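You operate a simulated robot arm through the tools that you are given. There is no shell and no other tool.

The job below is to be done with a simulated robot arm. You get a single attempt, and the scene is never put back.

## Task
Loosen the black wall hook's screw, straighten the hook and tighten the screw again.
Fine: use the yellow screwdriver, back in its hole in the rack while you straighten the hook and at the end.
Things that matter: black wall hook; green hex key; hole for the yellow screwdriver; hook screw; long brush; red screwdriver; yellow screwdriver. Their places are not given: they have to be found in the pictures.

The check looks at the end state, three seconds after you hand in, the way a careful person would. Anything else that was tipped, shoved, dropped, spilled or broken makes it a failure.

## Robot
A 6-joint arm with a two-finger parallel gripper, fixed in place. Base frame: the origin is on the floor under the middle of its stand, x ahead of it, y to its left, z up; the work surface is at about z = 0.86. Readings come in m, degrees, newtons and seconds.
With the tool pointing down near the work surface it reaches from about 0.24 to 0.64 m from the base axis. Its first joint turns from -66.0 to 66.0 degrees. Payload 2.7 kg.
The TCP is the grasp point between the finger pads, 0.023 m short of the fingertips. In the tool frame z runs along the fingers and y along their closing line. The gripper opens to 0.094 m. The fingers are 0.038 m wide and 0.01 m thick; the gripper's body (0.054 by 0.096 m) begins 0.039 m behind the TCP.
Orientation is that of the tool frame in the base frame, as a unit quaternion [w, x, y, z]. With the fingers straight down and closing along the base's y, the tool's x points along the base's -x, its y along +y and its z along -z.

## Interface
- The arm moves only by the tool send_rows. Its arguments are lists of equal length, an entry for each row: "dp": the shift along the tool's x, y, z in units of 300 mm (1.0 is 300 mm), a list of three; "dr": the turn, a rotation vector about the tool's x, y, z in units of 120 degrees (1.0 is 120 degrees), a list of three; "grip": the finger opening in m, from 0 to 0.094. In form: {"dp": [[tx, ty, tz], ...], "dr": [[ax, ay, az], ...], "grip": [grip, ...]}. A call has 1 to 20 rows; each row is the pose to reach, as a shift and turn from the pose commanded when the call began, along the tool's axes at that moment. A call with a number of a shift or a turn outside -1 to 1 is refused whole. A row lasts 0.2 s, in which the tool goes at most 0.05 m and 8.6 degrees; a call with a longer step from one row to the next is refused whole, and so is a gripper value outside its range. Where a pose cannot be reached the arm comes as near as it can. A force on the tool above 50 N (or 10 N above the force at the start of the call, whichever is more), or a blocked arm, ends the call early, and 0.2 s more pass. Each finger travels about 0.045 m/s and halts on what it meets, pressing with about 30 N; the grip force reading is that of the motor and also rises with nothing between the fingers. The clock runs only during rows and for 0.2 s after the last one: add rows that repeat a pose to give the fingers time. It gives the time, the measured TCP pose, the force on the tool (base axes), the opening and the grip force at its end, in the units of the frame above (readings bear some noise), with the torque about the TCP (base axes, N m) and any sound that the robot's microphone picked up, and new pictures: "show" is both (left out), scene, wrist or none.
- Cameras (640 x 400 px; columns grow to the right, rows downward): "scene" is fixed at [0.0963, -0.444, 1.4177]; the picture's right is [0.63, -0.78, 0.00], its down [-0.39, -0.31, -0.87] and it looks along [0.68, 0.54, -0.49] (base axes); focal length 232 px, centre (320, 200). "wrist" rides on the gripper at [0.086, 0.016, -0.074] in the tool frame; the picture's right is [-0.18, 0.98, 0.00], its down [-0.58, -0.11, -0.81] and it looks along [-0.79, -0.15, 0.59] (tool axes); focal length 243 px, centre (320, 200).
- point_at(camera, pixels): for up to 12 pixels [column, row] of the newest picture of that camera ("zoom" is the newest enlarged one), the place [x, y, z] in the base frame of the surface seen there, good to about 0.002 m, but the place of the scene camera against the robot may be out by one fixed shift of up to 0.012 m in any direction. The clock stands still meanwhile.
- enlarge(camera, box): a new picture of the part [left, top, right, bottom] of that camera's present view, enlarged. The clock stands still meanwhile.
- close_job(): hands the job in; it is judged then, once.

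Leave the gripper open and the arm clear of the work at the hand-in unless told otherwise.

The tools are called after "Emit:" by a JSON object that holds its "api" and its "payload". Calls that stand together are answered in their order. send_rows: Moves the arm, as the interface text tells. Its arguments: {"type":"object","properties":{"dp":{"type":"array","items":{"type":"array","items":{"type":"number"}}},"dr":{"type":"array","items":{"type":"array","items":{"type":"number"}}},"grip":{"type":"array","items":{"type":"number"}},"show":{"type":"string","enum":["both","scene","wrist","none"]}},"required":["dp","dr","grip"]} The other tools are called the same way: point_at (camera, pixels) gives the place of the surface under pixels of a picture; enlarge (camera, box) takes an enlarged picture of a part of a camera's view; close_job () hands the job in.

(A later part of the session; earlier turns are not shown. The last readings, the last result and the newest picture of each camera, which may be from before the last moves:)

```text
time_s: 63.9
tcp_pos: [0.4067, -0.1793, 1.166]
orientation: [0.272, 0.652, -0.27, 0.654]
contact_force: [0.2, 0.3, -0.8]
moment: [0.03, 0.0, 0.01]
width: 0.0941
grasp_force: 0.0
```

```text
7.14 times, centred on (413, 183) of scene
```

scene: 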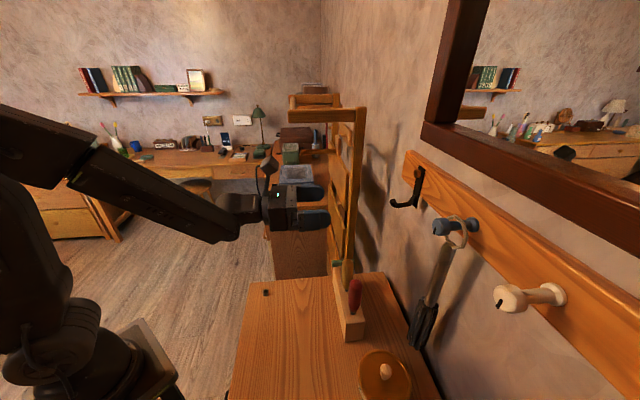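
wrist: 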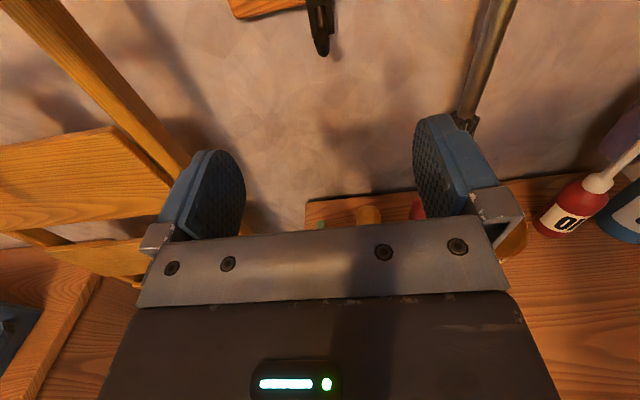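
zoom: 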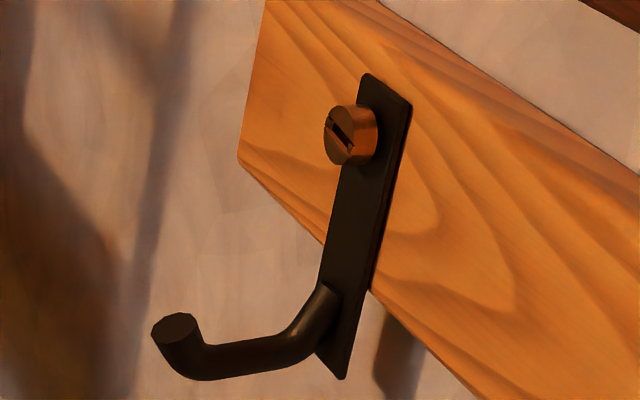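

The hook now hangs straight. Next I roll the gripper +90° back.

Emit:
{"api": "send_rows", "payload": {"dp": [[0, 0, 0], [0, 0, 0], [0, 0, 0], [0, 0, 0], [0, 0, 0], [0, 0, 0], [0, 0, 0], [0, 0, 0], [0, 0, 0], [0, 0, 0], [0, 0, 0], [0, 0, 0], [0, 0, 0]], "dr": [[0, 0, 0.0625], [0, 0, 0.125], [0, 0, 0.1875], [0, 0, 0.25], [0, 0, 0.3125], [0, 0, 0.375], [0, 0, 0.4375], [0, 0, 0.5], [0, 0, 0.5625], [0, 0, 0.625], [0, 0, 0.6875], [0, 0, 0.75], [0, 0, 0.75]], "grip": [0.094, 0.094, 0.094, 0.094, 0.094, 0.094, 0.094, 0.094, 0.094, 0.094, 0.094, 0.094, 0.094], "show": "wrist"}}

Emit:
{"api": "enlarge", "payload": {"camera": "wrist", "box": [268, 0, 380, 70]}}

```text
time_s: 66.7
tcp_pos: [0.4077, -0.1806, 1.1649]
orientation: [-0.271, 0.27, -0.652, 0.655]
contact_force: [-0.4, 0.5, 0.7]
moment: [0.0, 0.02, -0.01]
width: 0.0939
grasp_force: 0.0
```

wrist: 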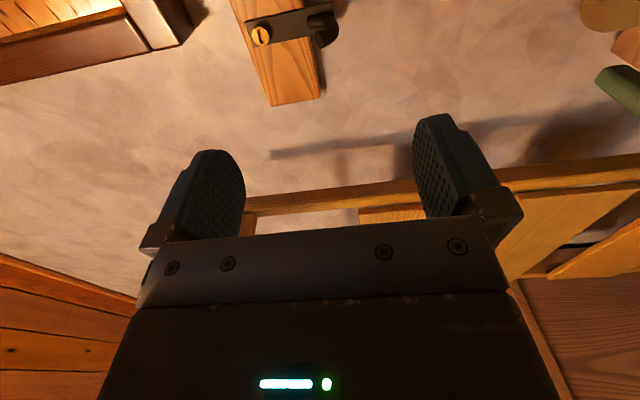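

```text
5.71 times, centred on (324, 35) of wrist
```

zoom: 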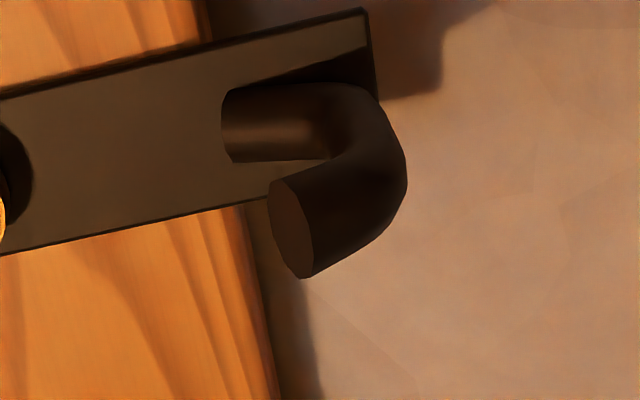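

Now I pitch down 90° in place (negative about tool x), then I'll go over the rack.

Emit:
{"api": "send_rows", "payload": {"dp": [[0, 0, 0], [0, 0, 0], [0, 0, 0], [0, 0, 0], [0, 0, 0], [0, 0, 0], [0, 0, 0], [0, 0, 0], [0, 0, 0], [0, 0, 0], [0, 0, 0], [0, 0, 0], [0, 0, 0]], "dr": [[-0.0625, 0, 0], [-0.125, 0, 0], [-0.1875, 0, 0], [-0.25, 0, 0], [-0.3125, 0, 0], [-0.375, 0, 0], [-0.4375, 0, 0], [-0.5, 0, 0], [-0.5625, 0, 0], [-0.625, 0, 0], [-0.6875, 0, 0], [-0.75, 0, 0], [-0.75, 0, 0]], "grip": [0.094, 0.094, 0.094, 0.094, 0.094, 0.094, 0.094, 0.094, 0.094, 0.094, 0.094, 0.094, 0.094]}}

```text
time_s: 69.5
tcp_pos: [0.4063, -0.181, 1.1653]
orientation: [0.0, -0.382, 0.924, -0.001]
contact_force: [0.1, 0.4, -0.3]
moment: [-0.01, -0.03, 0.03]
width: 0.094
grasp_force: 0.1
```

scene: 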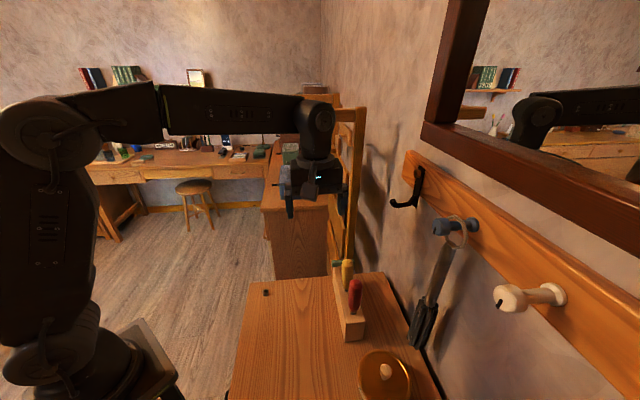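
wrist: 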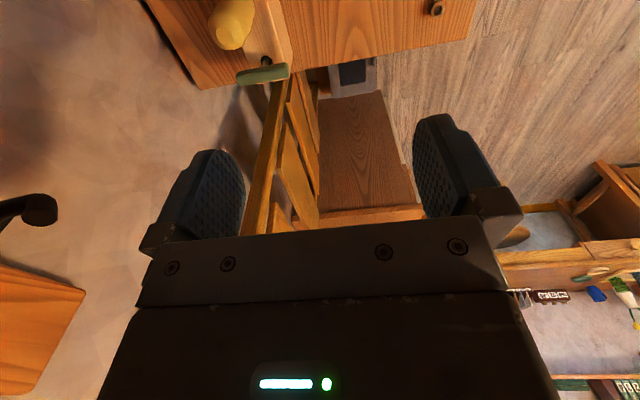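

Pointing down again. I move above the yellow screwdriver and down to z≈1.06.

Emit:
{"api": "send_rows", "payload": {"dp": [[0.0155, -0.0485, 0], [0.0311, -0.0969, 0], [0.0466, -0.1454, 0], [0.0622, -0.1938, 0.02], [0.0777, -0.2423, 0.08], [0.0777, -0.2423, 0.18], [0.0777, -0.2423, 0.28], [0.0777, -0.2423, 0.35], [0.0777, -0.2423, 0.35]], "dr": [[0, 0, 0], [0, 0, 0], [0, 0, 0], [0, 0, 0], [0, 0, 0], [0, 0, 0], [0, 0, 0], [0, 0, 0], [0, 0, 0]], "grip": [0.094, 0.094, 0.094, 0.094, 0.094, 0.094, 0.094, 0.094, 0.094]}}

Emit:
{"api": "enlarge", "payload": {"camera": "wrist", "box": [260, 0, 380, 180]}}

```text
time_s: 71.5
tcp_pos: [0.4407, -0.2491, 1.0615]
orientation: [-0.001, -0.382, 0.924, -0.002]
contact_force: [-0.4, -0.8, 1.0]
moment: [0.05, 0.03, -0.02]
width: 0.0937
grasp_force: 0.0
```

scene: 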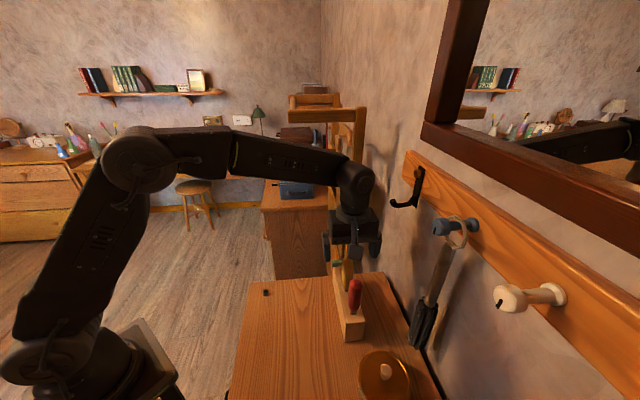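
wrist: 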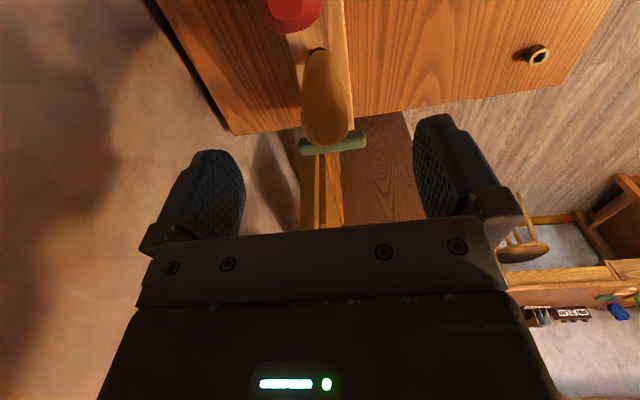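

```text
2.22 times, centred on (320, 90) of wrist
```

zoom: 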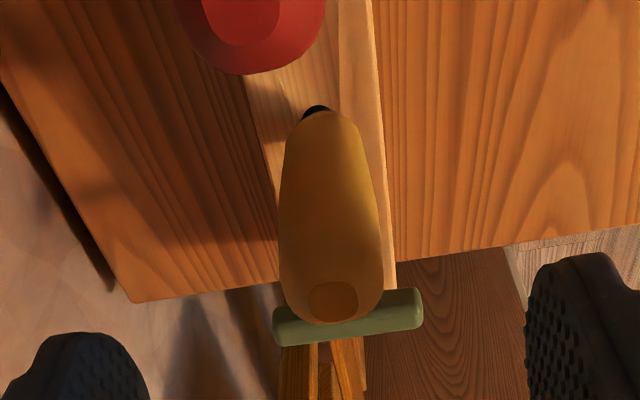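

Well centred. I descend to z≈0.998 and close on the handle.

Emit:
{"api": "send_rows", "payload": {"dp": [[0, 0, 0.06], [0, 0, 0.12], [0, 0, 0.18], [0, 0, 0.212], [0, 0, 0.212], [0, 0, 0.212], [0, 0, 0.212], [0, 0, 0.212], [0, 0, 0.212], [0, 0, 0.212], [0, 0, 0.212], [0, 0, 0.212]], "dr": [[0, 0, 0], [0, 0, 0], [0, 0, 0], [0, 0, 0], [0, 0, 0], [0, 0, 0], [0, 0, 0], [0, 0, 0], [0, 0, 0], [0, 0, 0], [0, 0, 0], [0, 0, 0]], "grip": [0.094, 0.094, 0.094, 0.094, 0.07, 0.05, 0.035, 0.02, 0, 0, 0, 0]}}

```text
time_s: 74.1
tcp_pos: [0.441, -0.2488, 0.9984]
orientation: [0.0, -0.381, 0.924, -0.002]
contact_force: [-0.1, 0.0, -0.2]
moment: [-0.02, 0.06, -0.04]
width: 0.0266
grasp_force: 30.2
```

scene: 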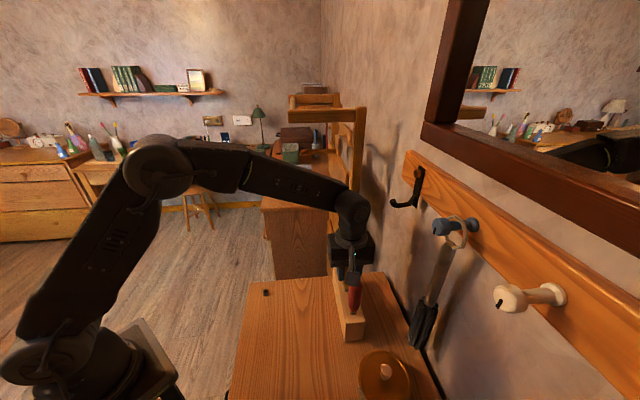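
wrist: 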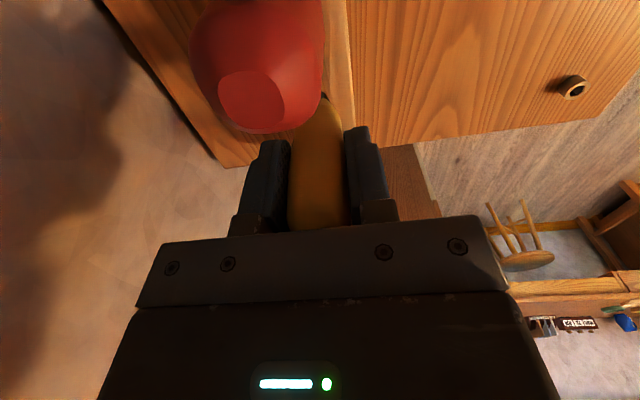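

Gripped again (0.0266, 30 N). I lift it straight out 0.15 m.

Emit:
{"api": "send_rows", "payload": {"dp": [[0, 0, -0.05], [0, 0, -0.1], [0, 0, -0.17], [0, 0, -0.25], [0, 0, -0.33], [0, 0, -0.41], [0, 0, -0.5], [0, 0, -0.5]], "dr": [[0, 0, 0], [0, 0, 0], [0, 0, 0], [0, 0, 0], [0, 0, 0], [0, 0, 0], [0, 0, 0], [0, 0, 0]], "grip": [0, 0, 0, 0, 0, 0, 0, 0]}}

Emit:
{"api": "enlarge", "payload": {"camera": "wrist", "box": [309, 42, 329, 62]}}

Emit:
{"api": "point_at", "payload": {"camera": "wrist", "pixels": [[318.5, 54], [318.5, 55], [318.5, 57], [318.5, 62], [318.5, 70], [319, 80], [319.5, 95]]}}

```text
time_s: 75.9
tcp_pos: [0.4411, -0.2485, 1.149]
orientation: [-0.001, -0.382, 0.924, -0.003]
contact_force: [1.0, 0.0, -0.6]
moment: [-0.01, 0.01, 0.02]
width: 0.0269
grasp_force: 30.3
```

scene: 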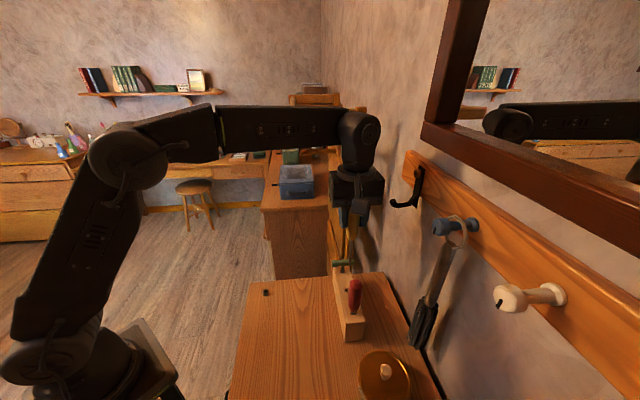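
wrist: 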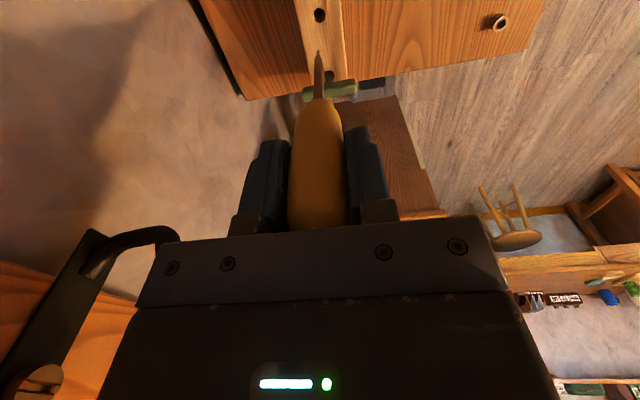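

```text
16.00 times, centred on (319, 52) of wrist
```

zoom: 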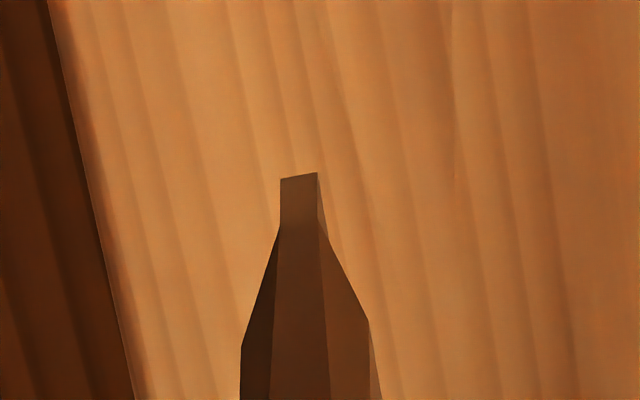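

```text
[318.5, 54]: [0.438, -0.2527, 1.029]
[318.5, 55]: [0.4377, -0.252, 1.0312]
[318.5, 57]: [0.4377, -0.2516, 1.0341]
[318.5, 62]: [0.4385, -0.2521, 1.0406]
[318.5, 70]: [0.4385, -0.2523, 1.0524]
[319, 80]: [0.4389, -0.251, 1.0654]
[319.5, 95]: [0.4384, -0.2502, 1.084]
```

Tip sits 0.126 m beyond the TCP as in the first grasp. I go again to the standoff in front of the screw, pitching up 90°.

Emit:
{"api": "send_rows", "payload": {"dp": [[-0.0146, 0.0431, -0.0456], [-0.0292, 0.0862, -0.0911], [-0.0438, 0.1293, -0.1367], [-0.0585, 0.1724, -0.1822], [-0.0731, 0.2156, -0.2278], [-0.0877, 0.2587, -0.265], [-0.0877, 0.2587, -0.265], [-0.0877, 0.2587, -0.265], [-0.0877, 0.2587, -0.265], [-0.0877, 0.2587, -0.265], [-0.0877, 0.2587, -0.265], [-0.0877, 0.2587, -0.265], [-0.0877, 0.2587, -0.265], [-0.0877, 0.2587, -0.265]], "dr": [[0.03, 0, 0], [0.09, 0, 0], [0.15, 0, 0], [0.21, 0, 0], [0.27, 0, 0], [0.33, 0, 0], [0.39, 0, 0], [0.45, 0, 0], [0.51, 0, 0], [0.57, 0, 0], [0.63, 0, 0], [0.69, 0, 0], [0.75, 0, 0], [0.75, 0, 0]], "grip": [0, 0, 0, 0, 0, 0, 0, 0, 0, 0, 0, 0, 0, 0]}}

Emit:
{"api": "enlarge", "payload": {"camera": "wrist", "box": [290, 0, 420, 80]}}

Emit:
{"api": "enlarge", "payload": {"camera": "scene", "box": [396, 162, 436, 187]}}

```text
time_s: 78.9
tcp_pos: [0.4051, -0.175, 1.2277]
orientation: [-0.27, 0.27, -0.652, 0.655]
contact_force: [0.5, 0.3, -0.7]
moment: [0.03, 0.0, 0.02]
width: 0.0267
grasp_force: 29.9
```

scene: 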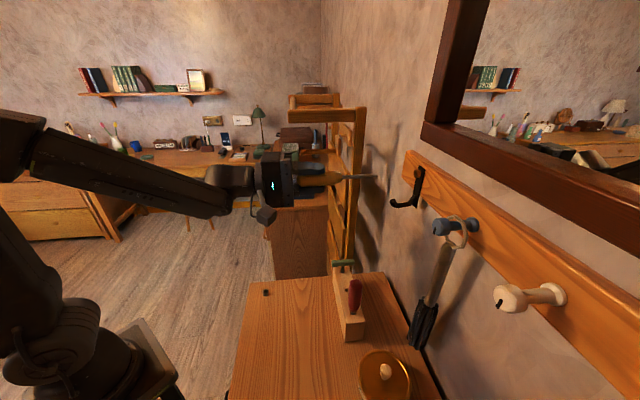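
wrist: 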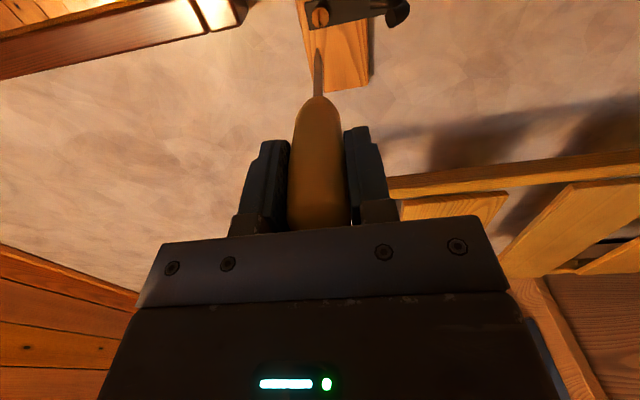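

```text
4.92 times, centred on (355, 40) of wrist
```

zoom: 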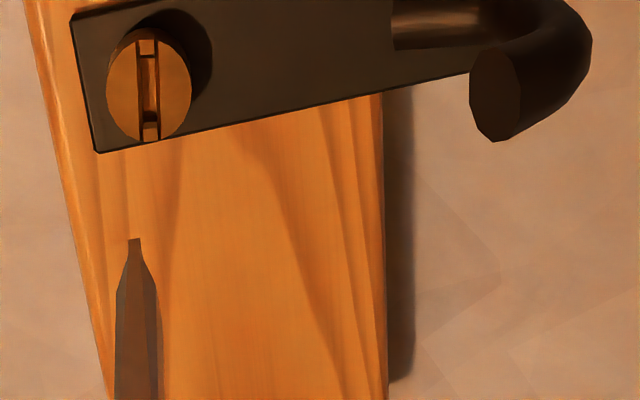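

```text
16.00 times, centred on (416, 174) of scene
```

zoom: 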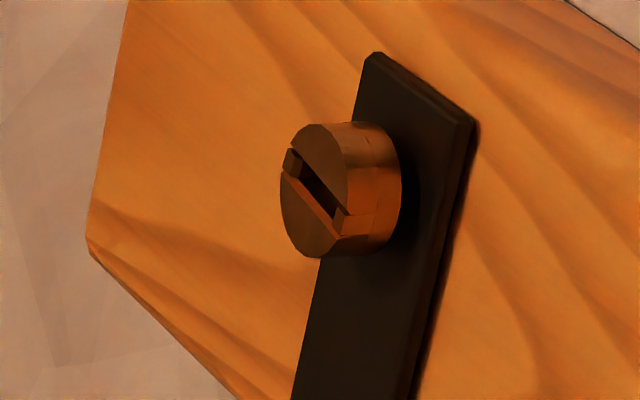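

The tip is steady (317,48) and the hook is straight. The slot now lies about 9° clockwise from horizontal (equivalently −171°). I roll the tool counter-clockwise in free air to −174°, the known reachable side, so I can tighten clockwise back to the original roll. First −120°.

Emit:
{"api": "send_rows", "payload": {"dp": [[0, 0, 0], [0, 0, 0], [0, 0, 0], [0, 0, 0], [0, 0, 0], [0, 0, 0], [0, 0, 0], [0, 0, 0], [0, 0, 0], [0, 0, 0], [0, 0, 0], [0, 0, 0], [0, 0, 0], [0, 0, 0], [0, 0, 0], [0, 0, 0], [0, 0, 0]], "dr": [[0, 0, -0.0625], [0, 0, -0.125], [0, 0, -0.1875], [0, 0, -0.25], [0, 0, -0.3125], [0, 0, -0.375], [0, 0, -0.4375], [0, 0, -0.5], [0, 0, -0.5625], [0, 0, -0.625], [0, 0, -0.6875], [0, 0, -0.75], [0, 0, -0.8125], [0, 0, -0.875], [0, 0, -0.9375], [0, 0, -1.0], [0, 0, -1.0]], "grip": [0, 0, 0, 0, 0, 0, 0, 0, 0, 0, 0, 0, 0, 0, 0, 0, 0], "show": "none"}}

Emit:
{"api": "send_rows", "payload": {"dp": [[0, 0, 0], [0, 0, 0], [0, 0, 0], [0, 0, 0], [0, 0, 0], [0, 0, 0], [0, 0, 0], [0, 0, 0], [0, 0, 0]], "dr": [[0, 0, -0.0565], [0, 0, -0.1125], [0, 0, -0.169], [0, 0, -0.225], [0, 0, -0.281], [0, 0, -0.3375], [0, 0, -0.394], [0, 0, -0.45], [0, 0, -0.45]], "grip": [0, 0, 0, 0, 0, 0, 0, 0, 0]}}

Emit:
{"api": "enlarge", "payload": {"camera": "wrist", "box": [280, 0, 376, 60]}}

```text
time_s: 82.5
tcp_pos: [0.4051, -0.175, 1.2265]
orientation: [0.432, 0.7, -0.091, 0.56]
contact_force: [0.8, -0.2, 0.4]
moment: [0.01, -0.01, 0.01]
width: 0.0272
grasp_force: 30.0
```

```text
time_s: 84.5
tcp_pos: [0.4047, -0.1736, 1.2258]
orientation: [0.64, 0.665, 0.236, 0.303]
contact_force: [-0.2, -0.1, 0.2]
moment: [0.02, 0.01, -0.03]
width: 0.0269
grasp_force: 29.5
```

scene: 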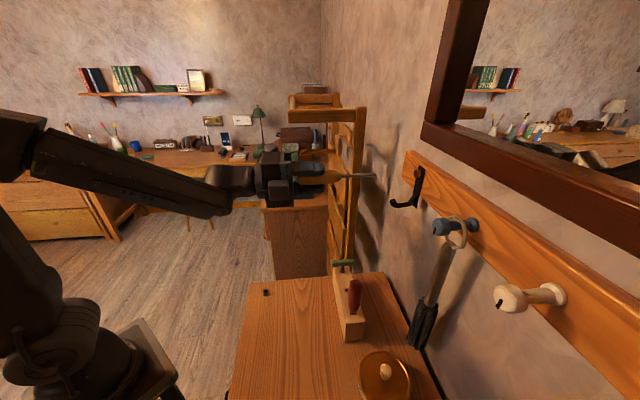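
wrist: 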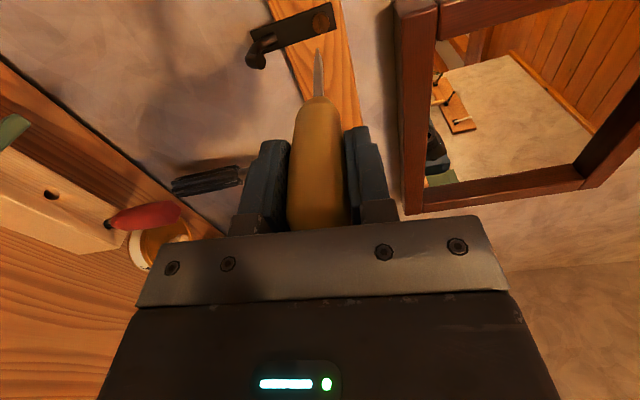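

```text
6.67 times, centred on (328, 30) of wrist
```

zoom: 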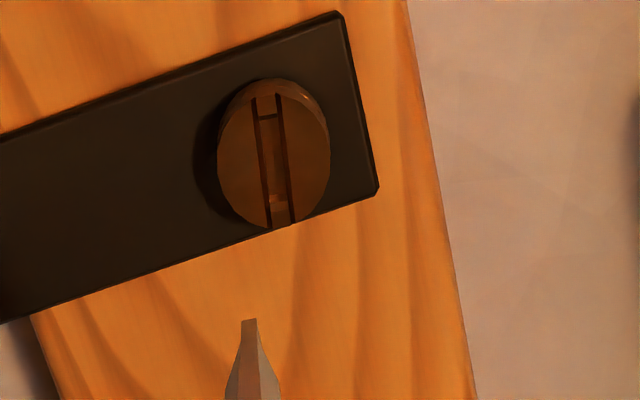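

The slot lines up with the tool now. I measure the head face, slot ends and tip for the approach.

Emit:
{"api": "point_at", "payload": {"camera": "zoom", "pixels": [[240, 150], [238, 180], [305, 130], [308, 165], [245, 125], [300, 190], [256, 160], [292, 150], [249, 330], [249, 340], [250, 355], [252, 380]]}}

Emit:
{"api": "point_at", "payload": {"camera": "zoom", "pixels": [[240, 150], [238, 180], [305, 130], [308, 165], [245, 125], [300, 190], [256, 160], [292, 150], [249, 330], [249, 340], [250, 355], [252, 380]]}}

Emit:
{"api": "enlarge", "payload": {"camera": "wrist", "box": [300, 8, 340, 40]}}

```text
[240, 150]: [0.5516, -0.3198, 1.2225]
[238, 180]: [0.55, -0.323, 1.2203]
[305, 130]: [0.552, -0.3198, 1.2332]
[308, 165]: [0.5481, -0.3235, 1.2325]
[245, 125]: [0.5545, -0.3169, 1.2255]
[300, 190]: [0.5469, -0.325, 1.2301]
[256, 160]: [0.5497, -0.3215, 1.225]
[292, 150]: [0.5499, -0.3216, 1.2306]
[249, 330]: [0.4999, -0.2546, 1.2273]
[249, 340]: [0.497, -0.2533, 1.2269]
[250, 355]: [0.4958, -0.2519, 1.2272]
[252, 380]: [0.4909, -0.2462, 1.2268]
```

```text
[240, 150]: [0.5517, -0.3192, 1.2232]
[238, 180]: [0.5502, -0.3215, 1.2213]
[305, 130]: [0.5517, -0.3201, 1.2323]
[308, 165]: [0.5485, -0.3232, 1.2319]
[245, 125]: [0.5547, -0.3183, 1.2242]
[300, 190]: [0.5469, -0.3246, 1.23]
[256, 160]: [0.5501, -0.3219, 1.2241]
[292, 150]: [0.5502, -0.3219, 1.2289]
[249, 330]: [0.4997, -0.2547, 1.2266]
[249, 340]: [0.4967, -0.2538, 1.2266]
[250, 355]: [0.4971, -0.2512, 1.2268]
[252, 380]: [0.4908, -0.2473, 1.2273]
```

```text
12.50 times, centred on (320, 24) of wrist
```

zoom: 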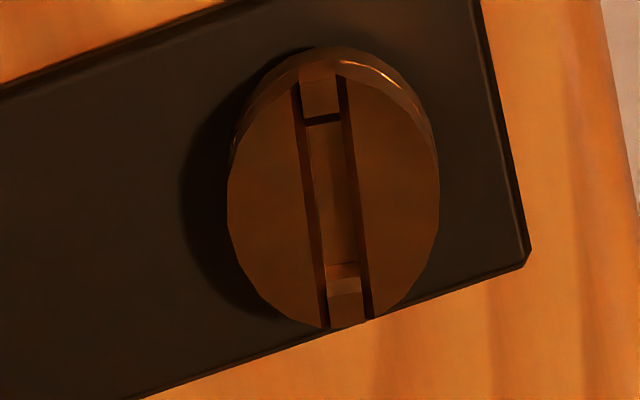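

The screw centre is at s≈0.161, z≈1.227; the blade sits about 6–7 mm off along tool x this time (slight tilt in the grip). I shift −6.5 mm along tool x and approach by 55 mm, then check again.

Emit:
{"api": "send_rows", "payload": {"dp": [[-0.0217, 0.0017, 0.03], [-0.0217, 0.0017, 0.08], [-0.0217, 0.0017, 0.13], [-0.0217, 0.0017, 0.17], [-0.0217, 0.0017, 0.183], [-0.0217, 0.0017, 0.183]], "dr": [[0, 0, 0], [0, 0, 0], [0, 0, 0], [0, 0, 0], [0, 0, 0], [0, 0, 0]], "grip": [0, 0, 0, 0, 0, 0]}}

Emit:
{"api": "enlarge", "payload": {"camera": "wrist", "box": [292, 20, 356, 60]}}

Emit:
{"api": "enlarge", "payload": {"camera": "scene", "box": [388, 160, 428, 185]}}

```text
time_s: 85.9
tcp_pos: [0.4401, -0.2184, 1.2258]
orientation: [0.639, 0.666, 0.235, 0.304]
contact_force: [0.3, -0.4, -1.0]
moment: [0.03, 0.0, -0.01]
width: 0.0269
grasp_force: 30.2
```

scene: 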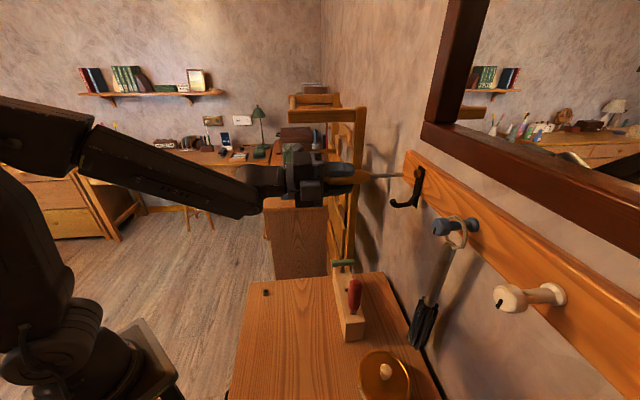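
wrist: 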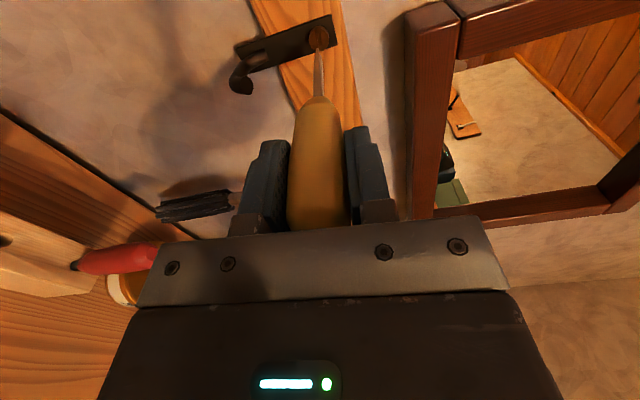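

```text
10.00 times, centred on (324, 40) of wrist
```

zoom: 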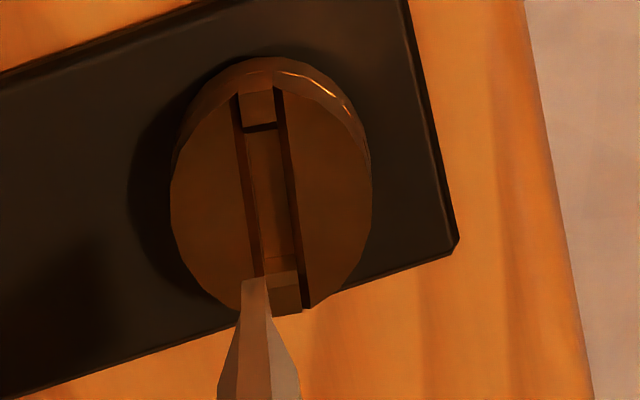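

```text
16.00 times, centred on (408, 172) of scene
```

zoom: 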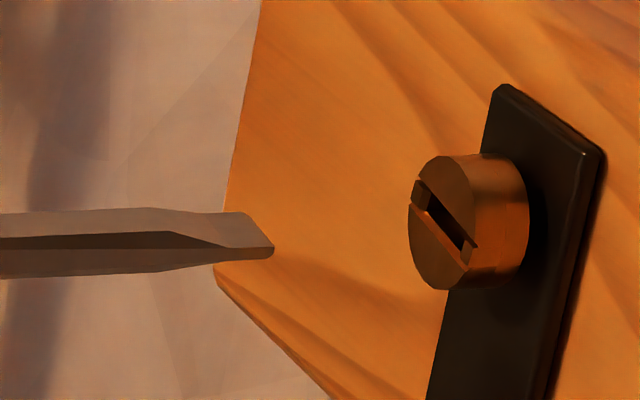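

Blade and slot agree within ~0.5 mm and ~2° in both views. I advance 22 mm into the slot mouth.

Emit:
{"api": "send_rows", "payload": {"dp": [[0.001, 0.0017, 0.02], [0.001, 0.0017, 0.04], [0.001, 0.0017, 0.055], [0.001, 0.0017, 0.067], [0.001, 0.0017, 0.0767], [0.001, 0.0017, 0.0833], [0.001, 0.0017, 0.0833]], "dr": [[0, 0, 0], [0, 0, 0], [0, 0, 0], [0, 0, 0], [0, 0, 0], [0, 0, 0], [0, 0, 0]], "grip": [0, 0, 0, 0, 0, 0, 0]}}

Emit:
{"api": "enlarge", "payload": {"camera": "wrist", "box": [306, 35, 346, 60]}}

Emit:
{"api": "enlarge", "payload": {"camera": "scene", "box": [396, 162, 436, 187]}}

```text
time_s: 87.5
tcp_pos: [0.4569, -0.235, 1.2265]
orientation: [0.64, 0.665, 0.235, 0.304]
contact_force: [-0.2, 0.8, -0.6]
moment: [0.03, -0.01, -0.03]
width: 0.0269
grasp_force: 30.1
```

scene: 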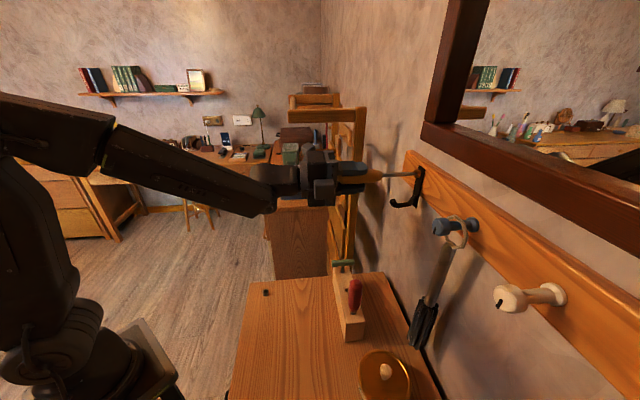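
wrist: 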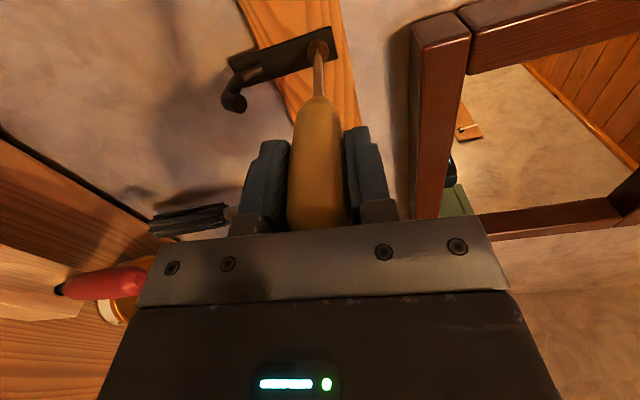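

```text
16.00 times, centred on (326, 48) of wrist
```

zoom: 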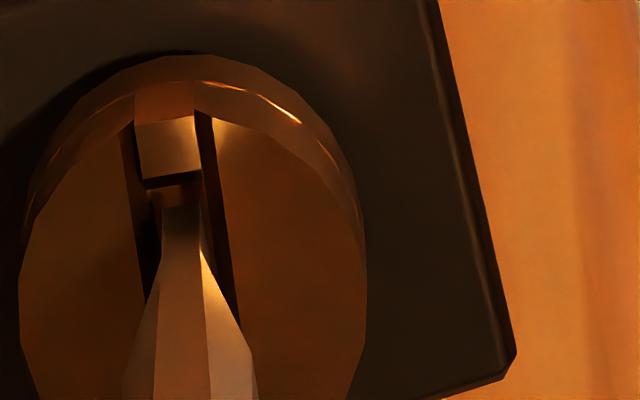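

```text
16.00 times, centred on (416, 174) of scene
```

zoom: 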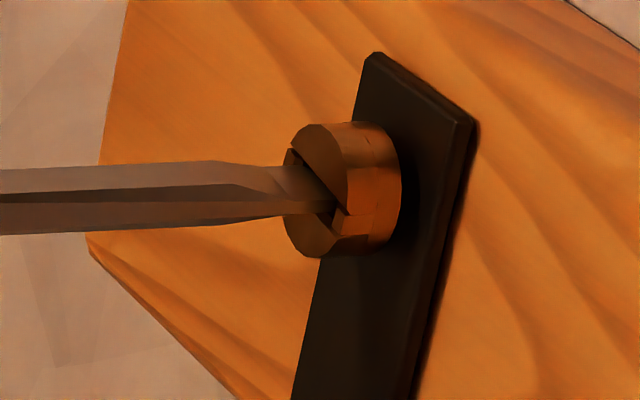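

The blade is inside the slot with no side force. I press ~3.5 mm further to seat it.

Emit:
{"api": "send_rows", "payload": {"dp": [[0, 0, 0.004], [0, 0, 0.008], [0, 0, 0.0117], [0, 0, 0.0117]], "dr": [[0, 0, 0], [0, 0, 0], [0, 0, 0], [0, 0, 0]], "grip": [0, 0, 0, 0], "show": "none"}}

```text
time_s: 88.5
tcp_pos: [0.4591, -0.2375, 1.2275]
orientation: [0.64, 0.665, 0.235, 0.304]
contact_force: [-2.3, 2.5, -1.6]
moment: [0.0, 0.01, 0.03]
width: 0.0268
grasp_force: 29.7
```

Light seat contact (≈3 N). I add ~1 mm of preload and turn clockwise (+60° about tool z), compensating for the tip's ~4 mm offset and feeding slightly inward.

Emit:
{"api": "send_rows", "payload": {"dp": [[0, 0, 0.004], [-0.0003, -0.0018, 0.0043], [-0.0003, -0.0036, 0.0046], [-0.0001, -0.0053, 0.005], [0.0003, -0.0071, 0.0053], [0.0009, -0.0087, 0.0056], [0.0018, -0.0103, 0.006], [0.0028, -0.0118, 0.0063], [0.0041, -0.013, 0.0067], [0.0041, -0.013, 0.0067]], "dr": [[0, 0, 0], [0, 0, 0.0625], [0, 0, 0.125], [0, 0, 0.1875], [0, 0, 0.25], [0, 0, 0.3125], [0, 0, 0.375], [0, 0, 0.4375], [0, 0, 0.5], [0, 0, 0.5]], "grip": [0, 0, 0, 0, 0, 0, 0, 0, 0, 0]}}

Emit:
{"api": "enlarge", "payload": {"camera": "wrist", "box": [306, 35, 346, 60]}}

Emit:
{"api": "enlarge", "payload": {"camera": "scene", "box": [385, 155, 441, 211]}}

```text
time_s: 90.7
tcp_pos: [0.4611, -0.2373, 1.224]
orientation: [0.401, 0.694, -0.13, 0.584]
contact_force: [-13.6, 12.2, -2.7]
moment: [0.13, 0.1, -0.07]
width: 0.027
grasp_force: 30.0
```

scene: 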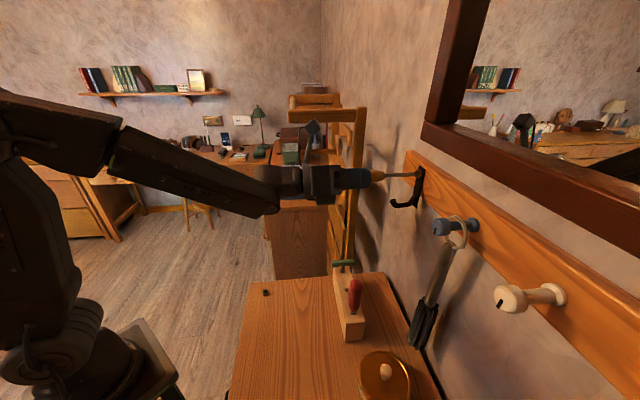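
wrist: 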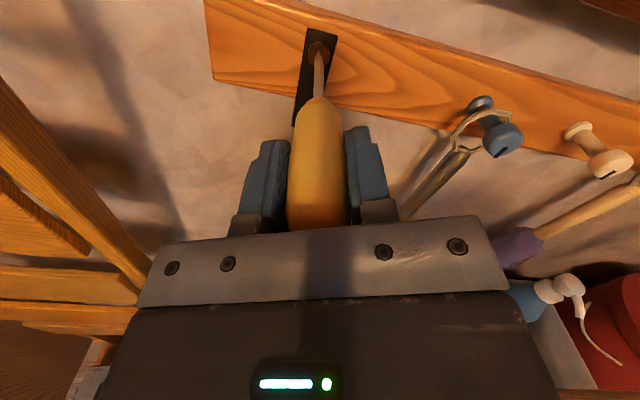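

```text
16.00 times, centred on (326, 48) of wrist
```

zoom: 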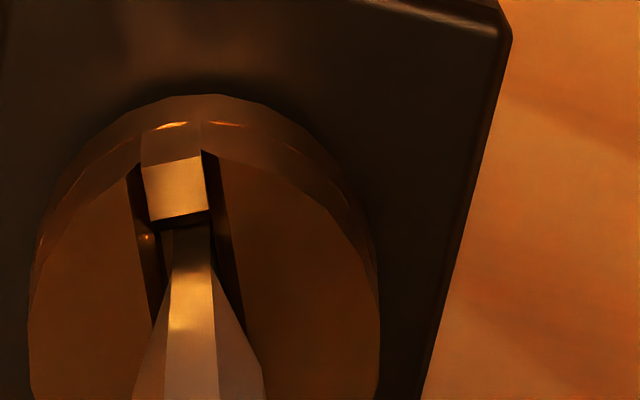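

```text
7.14 times, centred on (413, 183) of scene
```

zoom: 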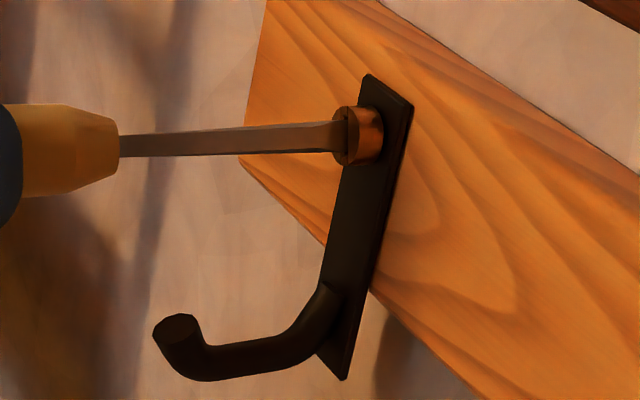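

Turning well: screw follows, hook hasn't moved, axial force 18 N. Another +60°.

Emit:
{"api": "send_rows", "payload": {"dp": [[-0.0003, -0.0018, 0.0002], [-0.0003, -0.0036, 0.0004], [-0.0001, -0.0053, 0.0006], [0.0003, -0.0071, 0.0008], [0.0009, -0.0087, 0.001], [0.0018, -0.0103, 0.0012], [0.0028, -0.0118, 0.0014], [0.0041, -0.013, 0.0016], [0.0041, -0.013, 0.0016]], "dr": [[0, 0, 0.0625], [0, 0, 0.125], [0, 0, 0.1875], [0, 0, 0.25], [0, 0, 0.3125], [0, 0, 0.375], [0, 0, 0.4375], [0, 0, 0.5], [0, 0, 0.5]], "grip": [0, 0, 0, 0, 0, 0, 0, 0, 0]}}

Emit:
{"api": "enlarge", "payload": {"camera": "wrist", "box": [306, 35, 346, 60]}}

Emit:
{"api": "enlarge", "payload": {"camera": "scene", "box": [385, 155, 441, 211]}}

```text
time_s: 92.7
tcp_pos: [0.4657, -0.2367, 1.2235]
orientation: [0.056, 0.536, -0.459, 0.706]
contact_force: [-8.7, 5.2, 1.7]
moment: [-0.21, -0.19, -0.35]
width: 0.0269
grasp_force: 30.2
```

scene: 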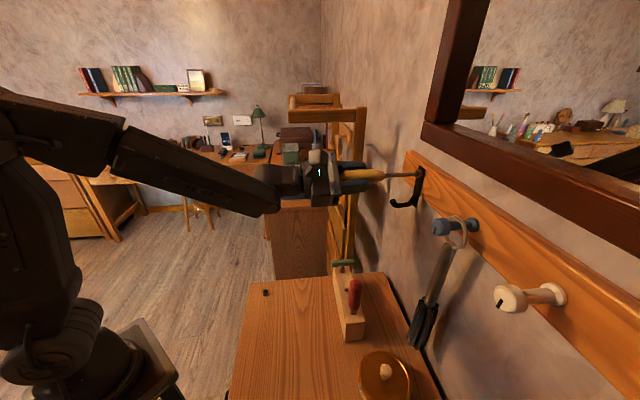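
wrist: 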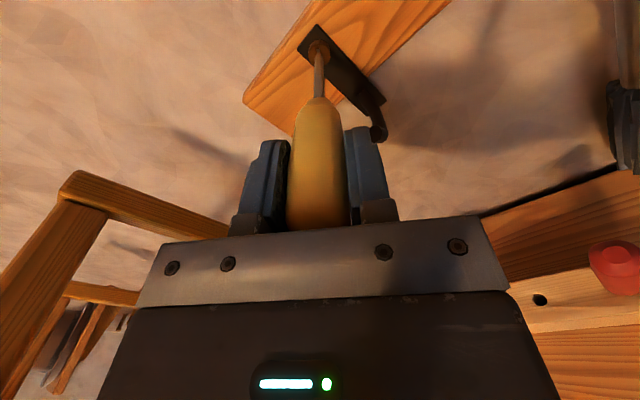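

```text
16.00 times, centred on (326, 48) of wrist
```

zoom: 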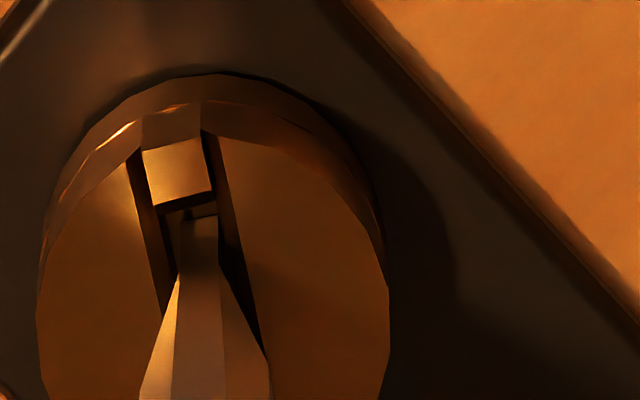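

```text
7.14 times, centred on (413, 183) of scene
```

zoom: 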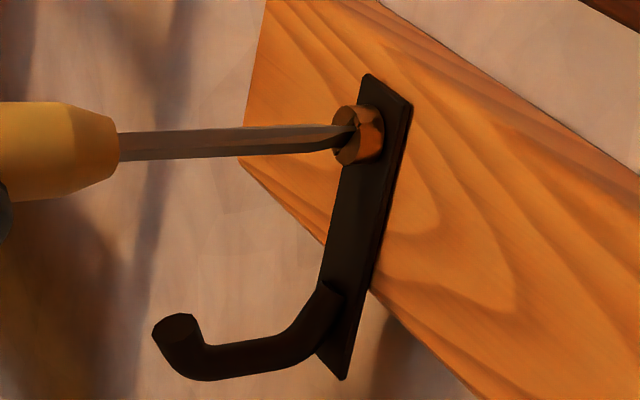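

120° done; axial force dropped to ≈10 N as the screw goes in, hook still straight. I continue +60° with a bit more inward feed.

Emit:
{"api": "send_rows", "payload": {"dp": [[0.0007, -0.0016, 0.001], [0.0007, -0.0034, 0.002], [0.0009, -0.0051, 0.0028], [0.0013, -0.0069, 0.0034], [0.0019, -0.0085, 0.004], [0.0028, -0.0101, 0.0044], [0.0038, -0.0116, 0.0048], [0.0051, -0.0128, 0.005], [0.0051, -0.0128, 0.005]], "dr": [[0, 0, 0.0625], [0, 0, 0.125], [0, 0, 0.1875], [0, 0, 0.25], [0, 0, 0.3125], [0, 0, 0.375], [0, 0, 0.4375], [0, 0, 0.5], [0, 0, 0.5]], "grip": [0, 0, 0, 0, 0, 0, 0, 0, 0]}}

Emit:
{"api": "enlarge", "payload": {"camera": "wrist", "box": [306, 35, 346, 60]}}

Emit:
{"api": "enlarge", "payload": {"camera": "scene", "box": [385, 155, 441, 211]}}

```text
time_s: 94.7
tcp_pos: [0.4684, -0.2343, 1.2264]
orientation: [0.305, -0.235, 0.666, -0.639]
contact_force: [-10.8, 10.8, -0.4]
moment: [0.05, 0.03, -0.05]
width: 0.0269
grasp_force: 29.6
```

scene: 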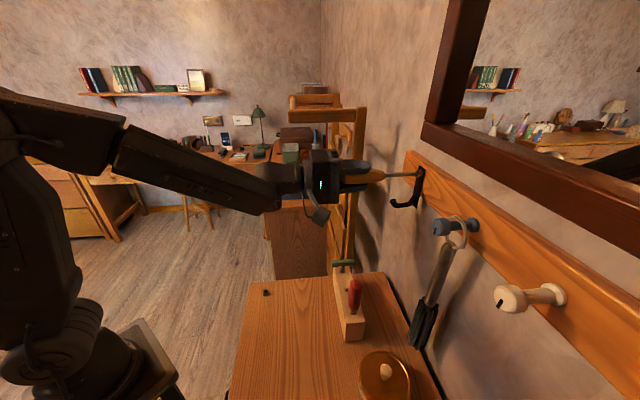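
wrist: 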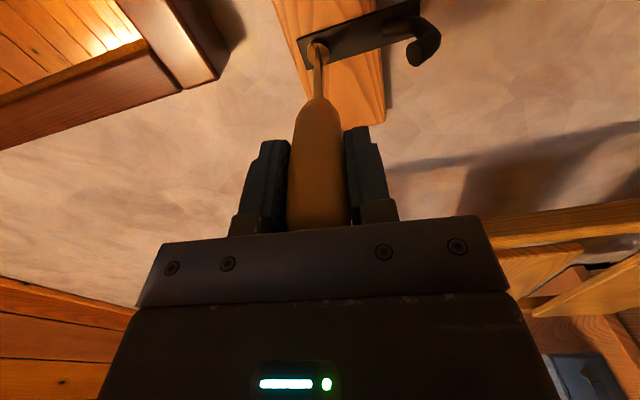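

```text
16.00 times, centred on (326, 48) of wrist
```

zoom: 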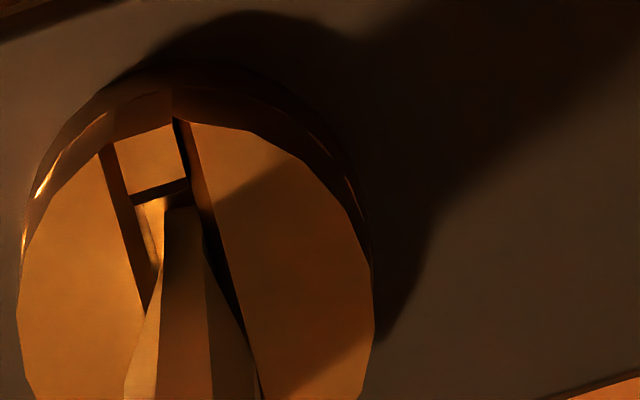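

```text
7.14 times, centred on (413, 183) of scene
```

zoom: 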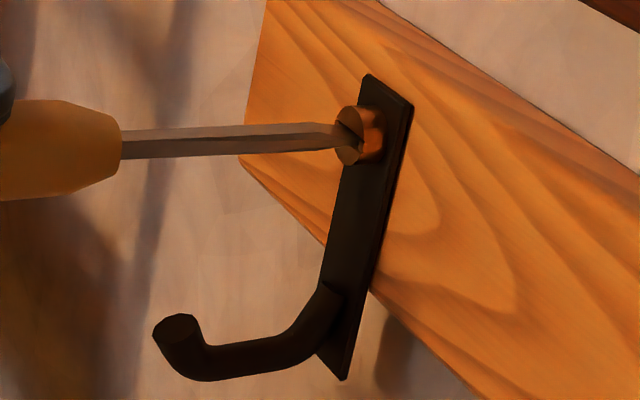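

Back near the original roll (+6°); the slot lags by ~9° of play, so the screw is about where it was when tight. I measure the head face depth to compare with the tight value (d≈0.6188).

Emit:
{"api": "point_at", "payload": {"camera": "zoom", "pixels": [[60, 280], [70, 240], [60, 330], [90, 220], [300, 200], [310, 260], [340, 300], [320, 340], [250, 170], [450, 100], [500, 200], [450, 300]]}}

Emit:
{"api": "point_at", "payload": {"camera": "wrist", "pixels": [[309.75, 53], [310.4, 50.5], [309.75, 56], [311.6, 49.3], [324.75, 48], [325.4, 51.75], [327.25, 54.25], [326, 56.75], [350, 30], [360, 40], [340, 45], [380, 28]]}}

```text
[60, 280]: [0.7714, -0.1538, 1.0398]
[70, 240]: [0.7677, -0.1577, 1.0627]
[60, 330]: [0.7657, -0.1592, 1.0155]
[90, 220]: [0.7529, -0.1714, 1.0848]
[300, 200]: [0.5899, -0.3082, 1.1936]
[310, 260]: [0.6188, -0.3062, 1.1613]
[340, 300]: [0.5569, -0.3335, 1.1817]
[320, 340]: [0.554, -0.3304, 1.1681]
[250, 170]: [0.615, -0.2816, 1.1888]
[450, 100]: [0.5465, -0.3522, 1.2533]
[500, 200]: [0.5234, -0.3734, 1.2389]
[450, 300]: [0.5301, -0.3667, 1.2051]
```

```text
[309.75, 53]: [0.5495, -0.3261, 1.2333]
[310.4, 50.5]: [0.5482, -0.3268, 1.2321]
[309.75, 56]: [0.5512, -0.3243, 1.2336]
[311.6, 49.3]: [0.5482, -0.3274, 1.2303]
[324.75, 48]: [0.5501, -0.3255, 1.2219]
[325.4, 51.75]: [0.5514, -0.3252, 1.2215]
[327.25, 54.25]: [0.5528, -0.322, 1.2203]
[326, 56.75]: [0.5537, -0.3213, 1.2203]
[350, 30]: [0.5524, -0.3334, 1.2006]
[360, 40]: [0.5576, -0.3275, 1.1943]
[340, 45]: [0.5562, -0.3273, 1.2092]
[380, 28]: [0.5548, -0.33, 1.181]
```

The head is back to the tight depth (0.619). Now I turn a further +10° and watch for resisting torque.

Emit:
{"api": "send_rows", "payload": {"dp": [[-0.0003, -0.0012, 0.0005], [-0.0003, -0.0024, 0.001], [-0.0003, -0.0024, 0.001]], "dr": [[0, 0, 0.0417], [0, 0, 0.0833], [0, 0, 0.0833]], "grip": [0, 0, 0], "show": "wrist"}}

Emit:
{"api": "enlarge", "payload": {"camera": "wrist", "box": [306, 35, 346, 60]}}

Emit:
{"api": "enlarge", "payload": {"camera": "scene", "box": [396, 162, 436, 187]}}

```text
time_s: 95.5
tcp_pos: [0.4673, -0.235, 1.2284]
orientation: [0.358, -0.176, 0.683, -0.611]
contact_force: [-5.9, 6.8, -1.2]
moment: [-0.16, 0.2, 0.04]
width: 0.0272
grasp_force: 30.0
```

wrist: 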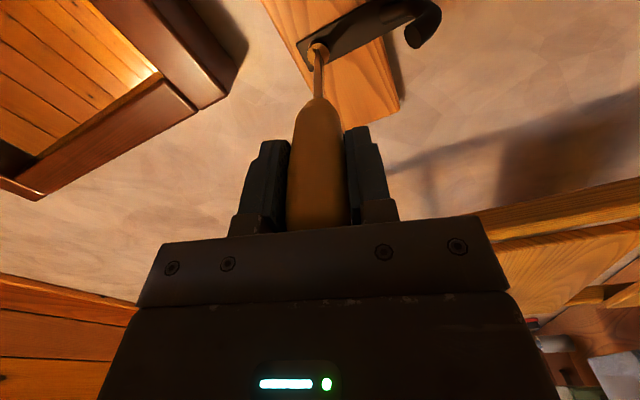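

```text
16.00 times, centred on (326, 48) of wrist
```

zoom: 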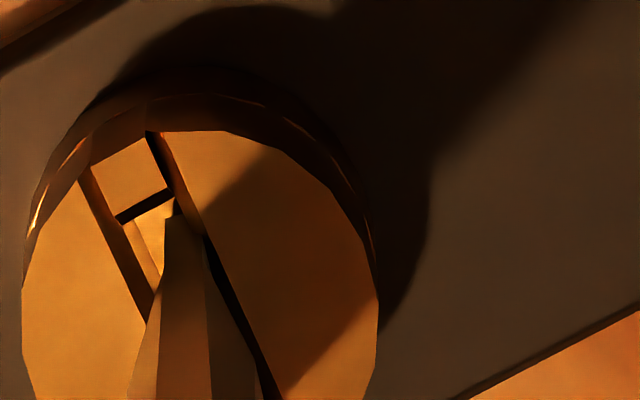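

```text
16.00 times, centred on (416, 174) of scene
```

zoom: 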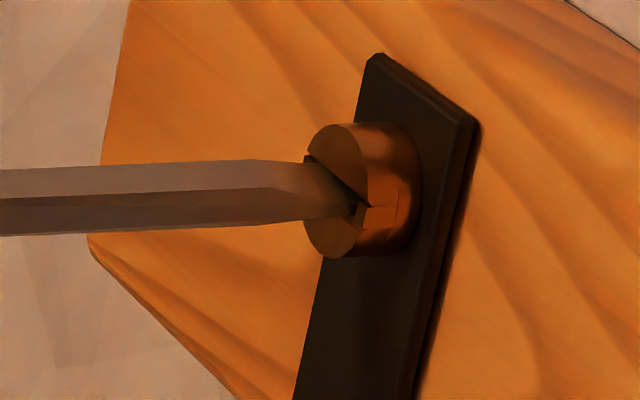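

Now a resisting torque of about 0.25 N·m appears: the screw bites. I turn another +8° to tighten it firmly, watching torque and hook.

Emit:
{"api": "send_rows", "payload": {"dp": [[-0.0003, -0.001, 0.0007], [-0.0003, -0.002, 0.0015], [-0.0003, -0.002, 0.0015]], "dr": [[0, 0, 0.0333], [0, 0, 0.0667], [0, 0, 0.0667]], "grip": [0, 0, 0], "show": "wrist"}}

Emit:
{"api": "enlarge", "payload": {"camera": "wrist", "box": [306, 35, 346, 60]}}

Emit:
{"api": "enlarge", "payload": {"camera": "scene", "box": [385, 155, 441, 211]}}

```text
time_s: 96.3
tcp_pos: [0.4691, -0.2361, 1.2294]
orientation: [0.401, -0.129, 0.694, -0.584]
contact_force: [-3.7, 3.9, 0.2]
moment: [-0.24, 0.14, -0.02]
width: 0.0274
grasp_force: 29.7
```

wrist: 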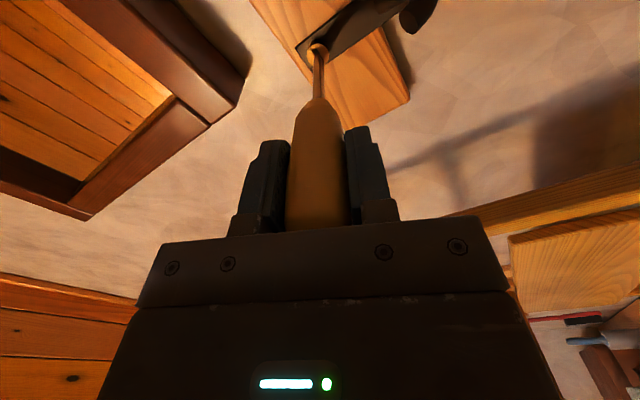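

```text
16.00 times, centred on (326, 48) of wrist
```

zoom: 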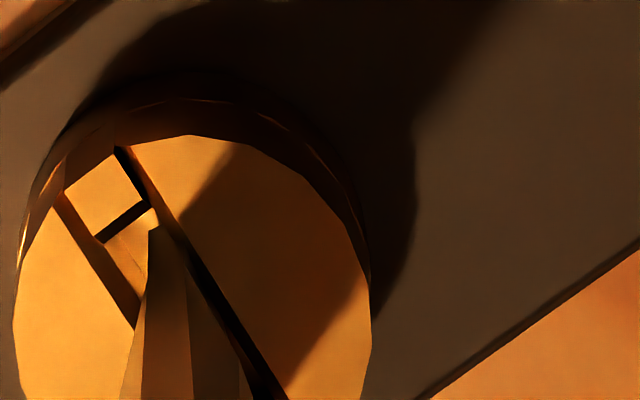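

```text
7.14 times, centred on (413, 183) of scene
```

zoom: 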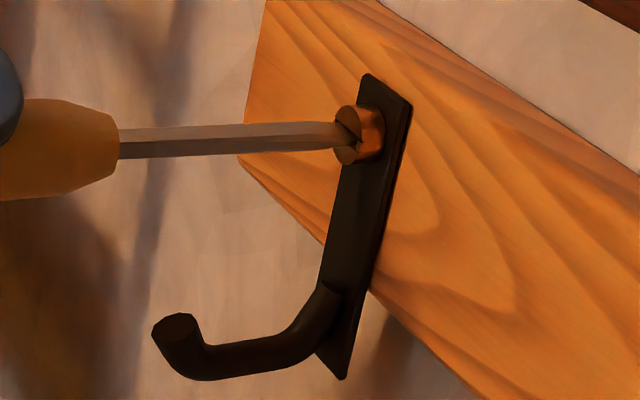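

Torque stays ≈0.27 N·m with the slot no longer following, so the screw is at its stop. I check the slot angle in the scene view (it was horizontal when tight originally).

Emit:
{"api": "enlarge", "payload": {"camera": "scene", "box": [398, 164, 438, 189]}}

Emit:
{"api": "point_at", "payload": {"camera": "wrist", "pixels": [[309, 54], [310, 52], [309, 57], [311, 50.5], [322, 47], [325, 50], [326.5, 53], [320, 45.5], [345, 40], [350, 30], [338, 48], [355, 25]]}}

```text
16.00 times, centred on (418, 176) of scene
```

zoom: 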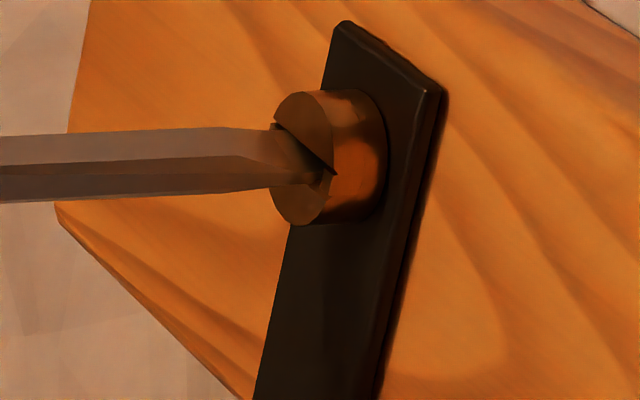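

```text
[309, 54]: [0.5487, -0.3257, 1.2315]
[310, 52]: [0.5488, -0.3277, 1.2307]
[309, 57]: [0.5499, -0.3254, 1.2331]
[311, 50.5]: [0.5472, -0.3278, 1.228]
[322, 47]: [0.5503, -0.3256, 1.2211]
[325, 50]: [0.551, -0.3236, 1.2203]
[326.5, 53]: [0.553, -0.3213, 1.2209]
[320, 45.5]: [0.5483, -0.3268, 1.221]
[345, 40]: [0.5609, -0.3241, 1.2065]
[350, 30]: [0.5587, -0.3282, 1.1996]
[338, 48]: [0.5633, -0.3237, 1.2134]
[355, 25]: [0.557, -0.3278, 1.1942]
```

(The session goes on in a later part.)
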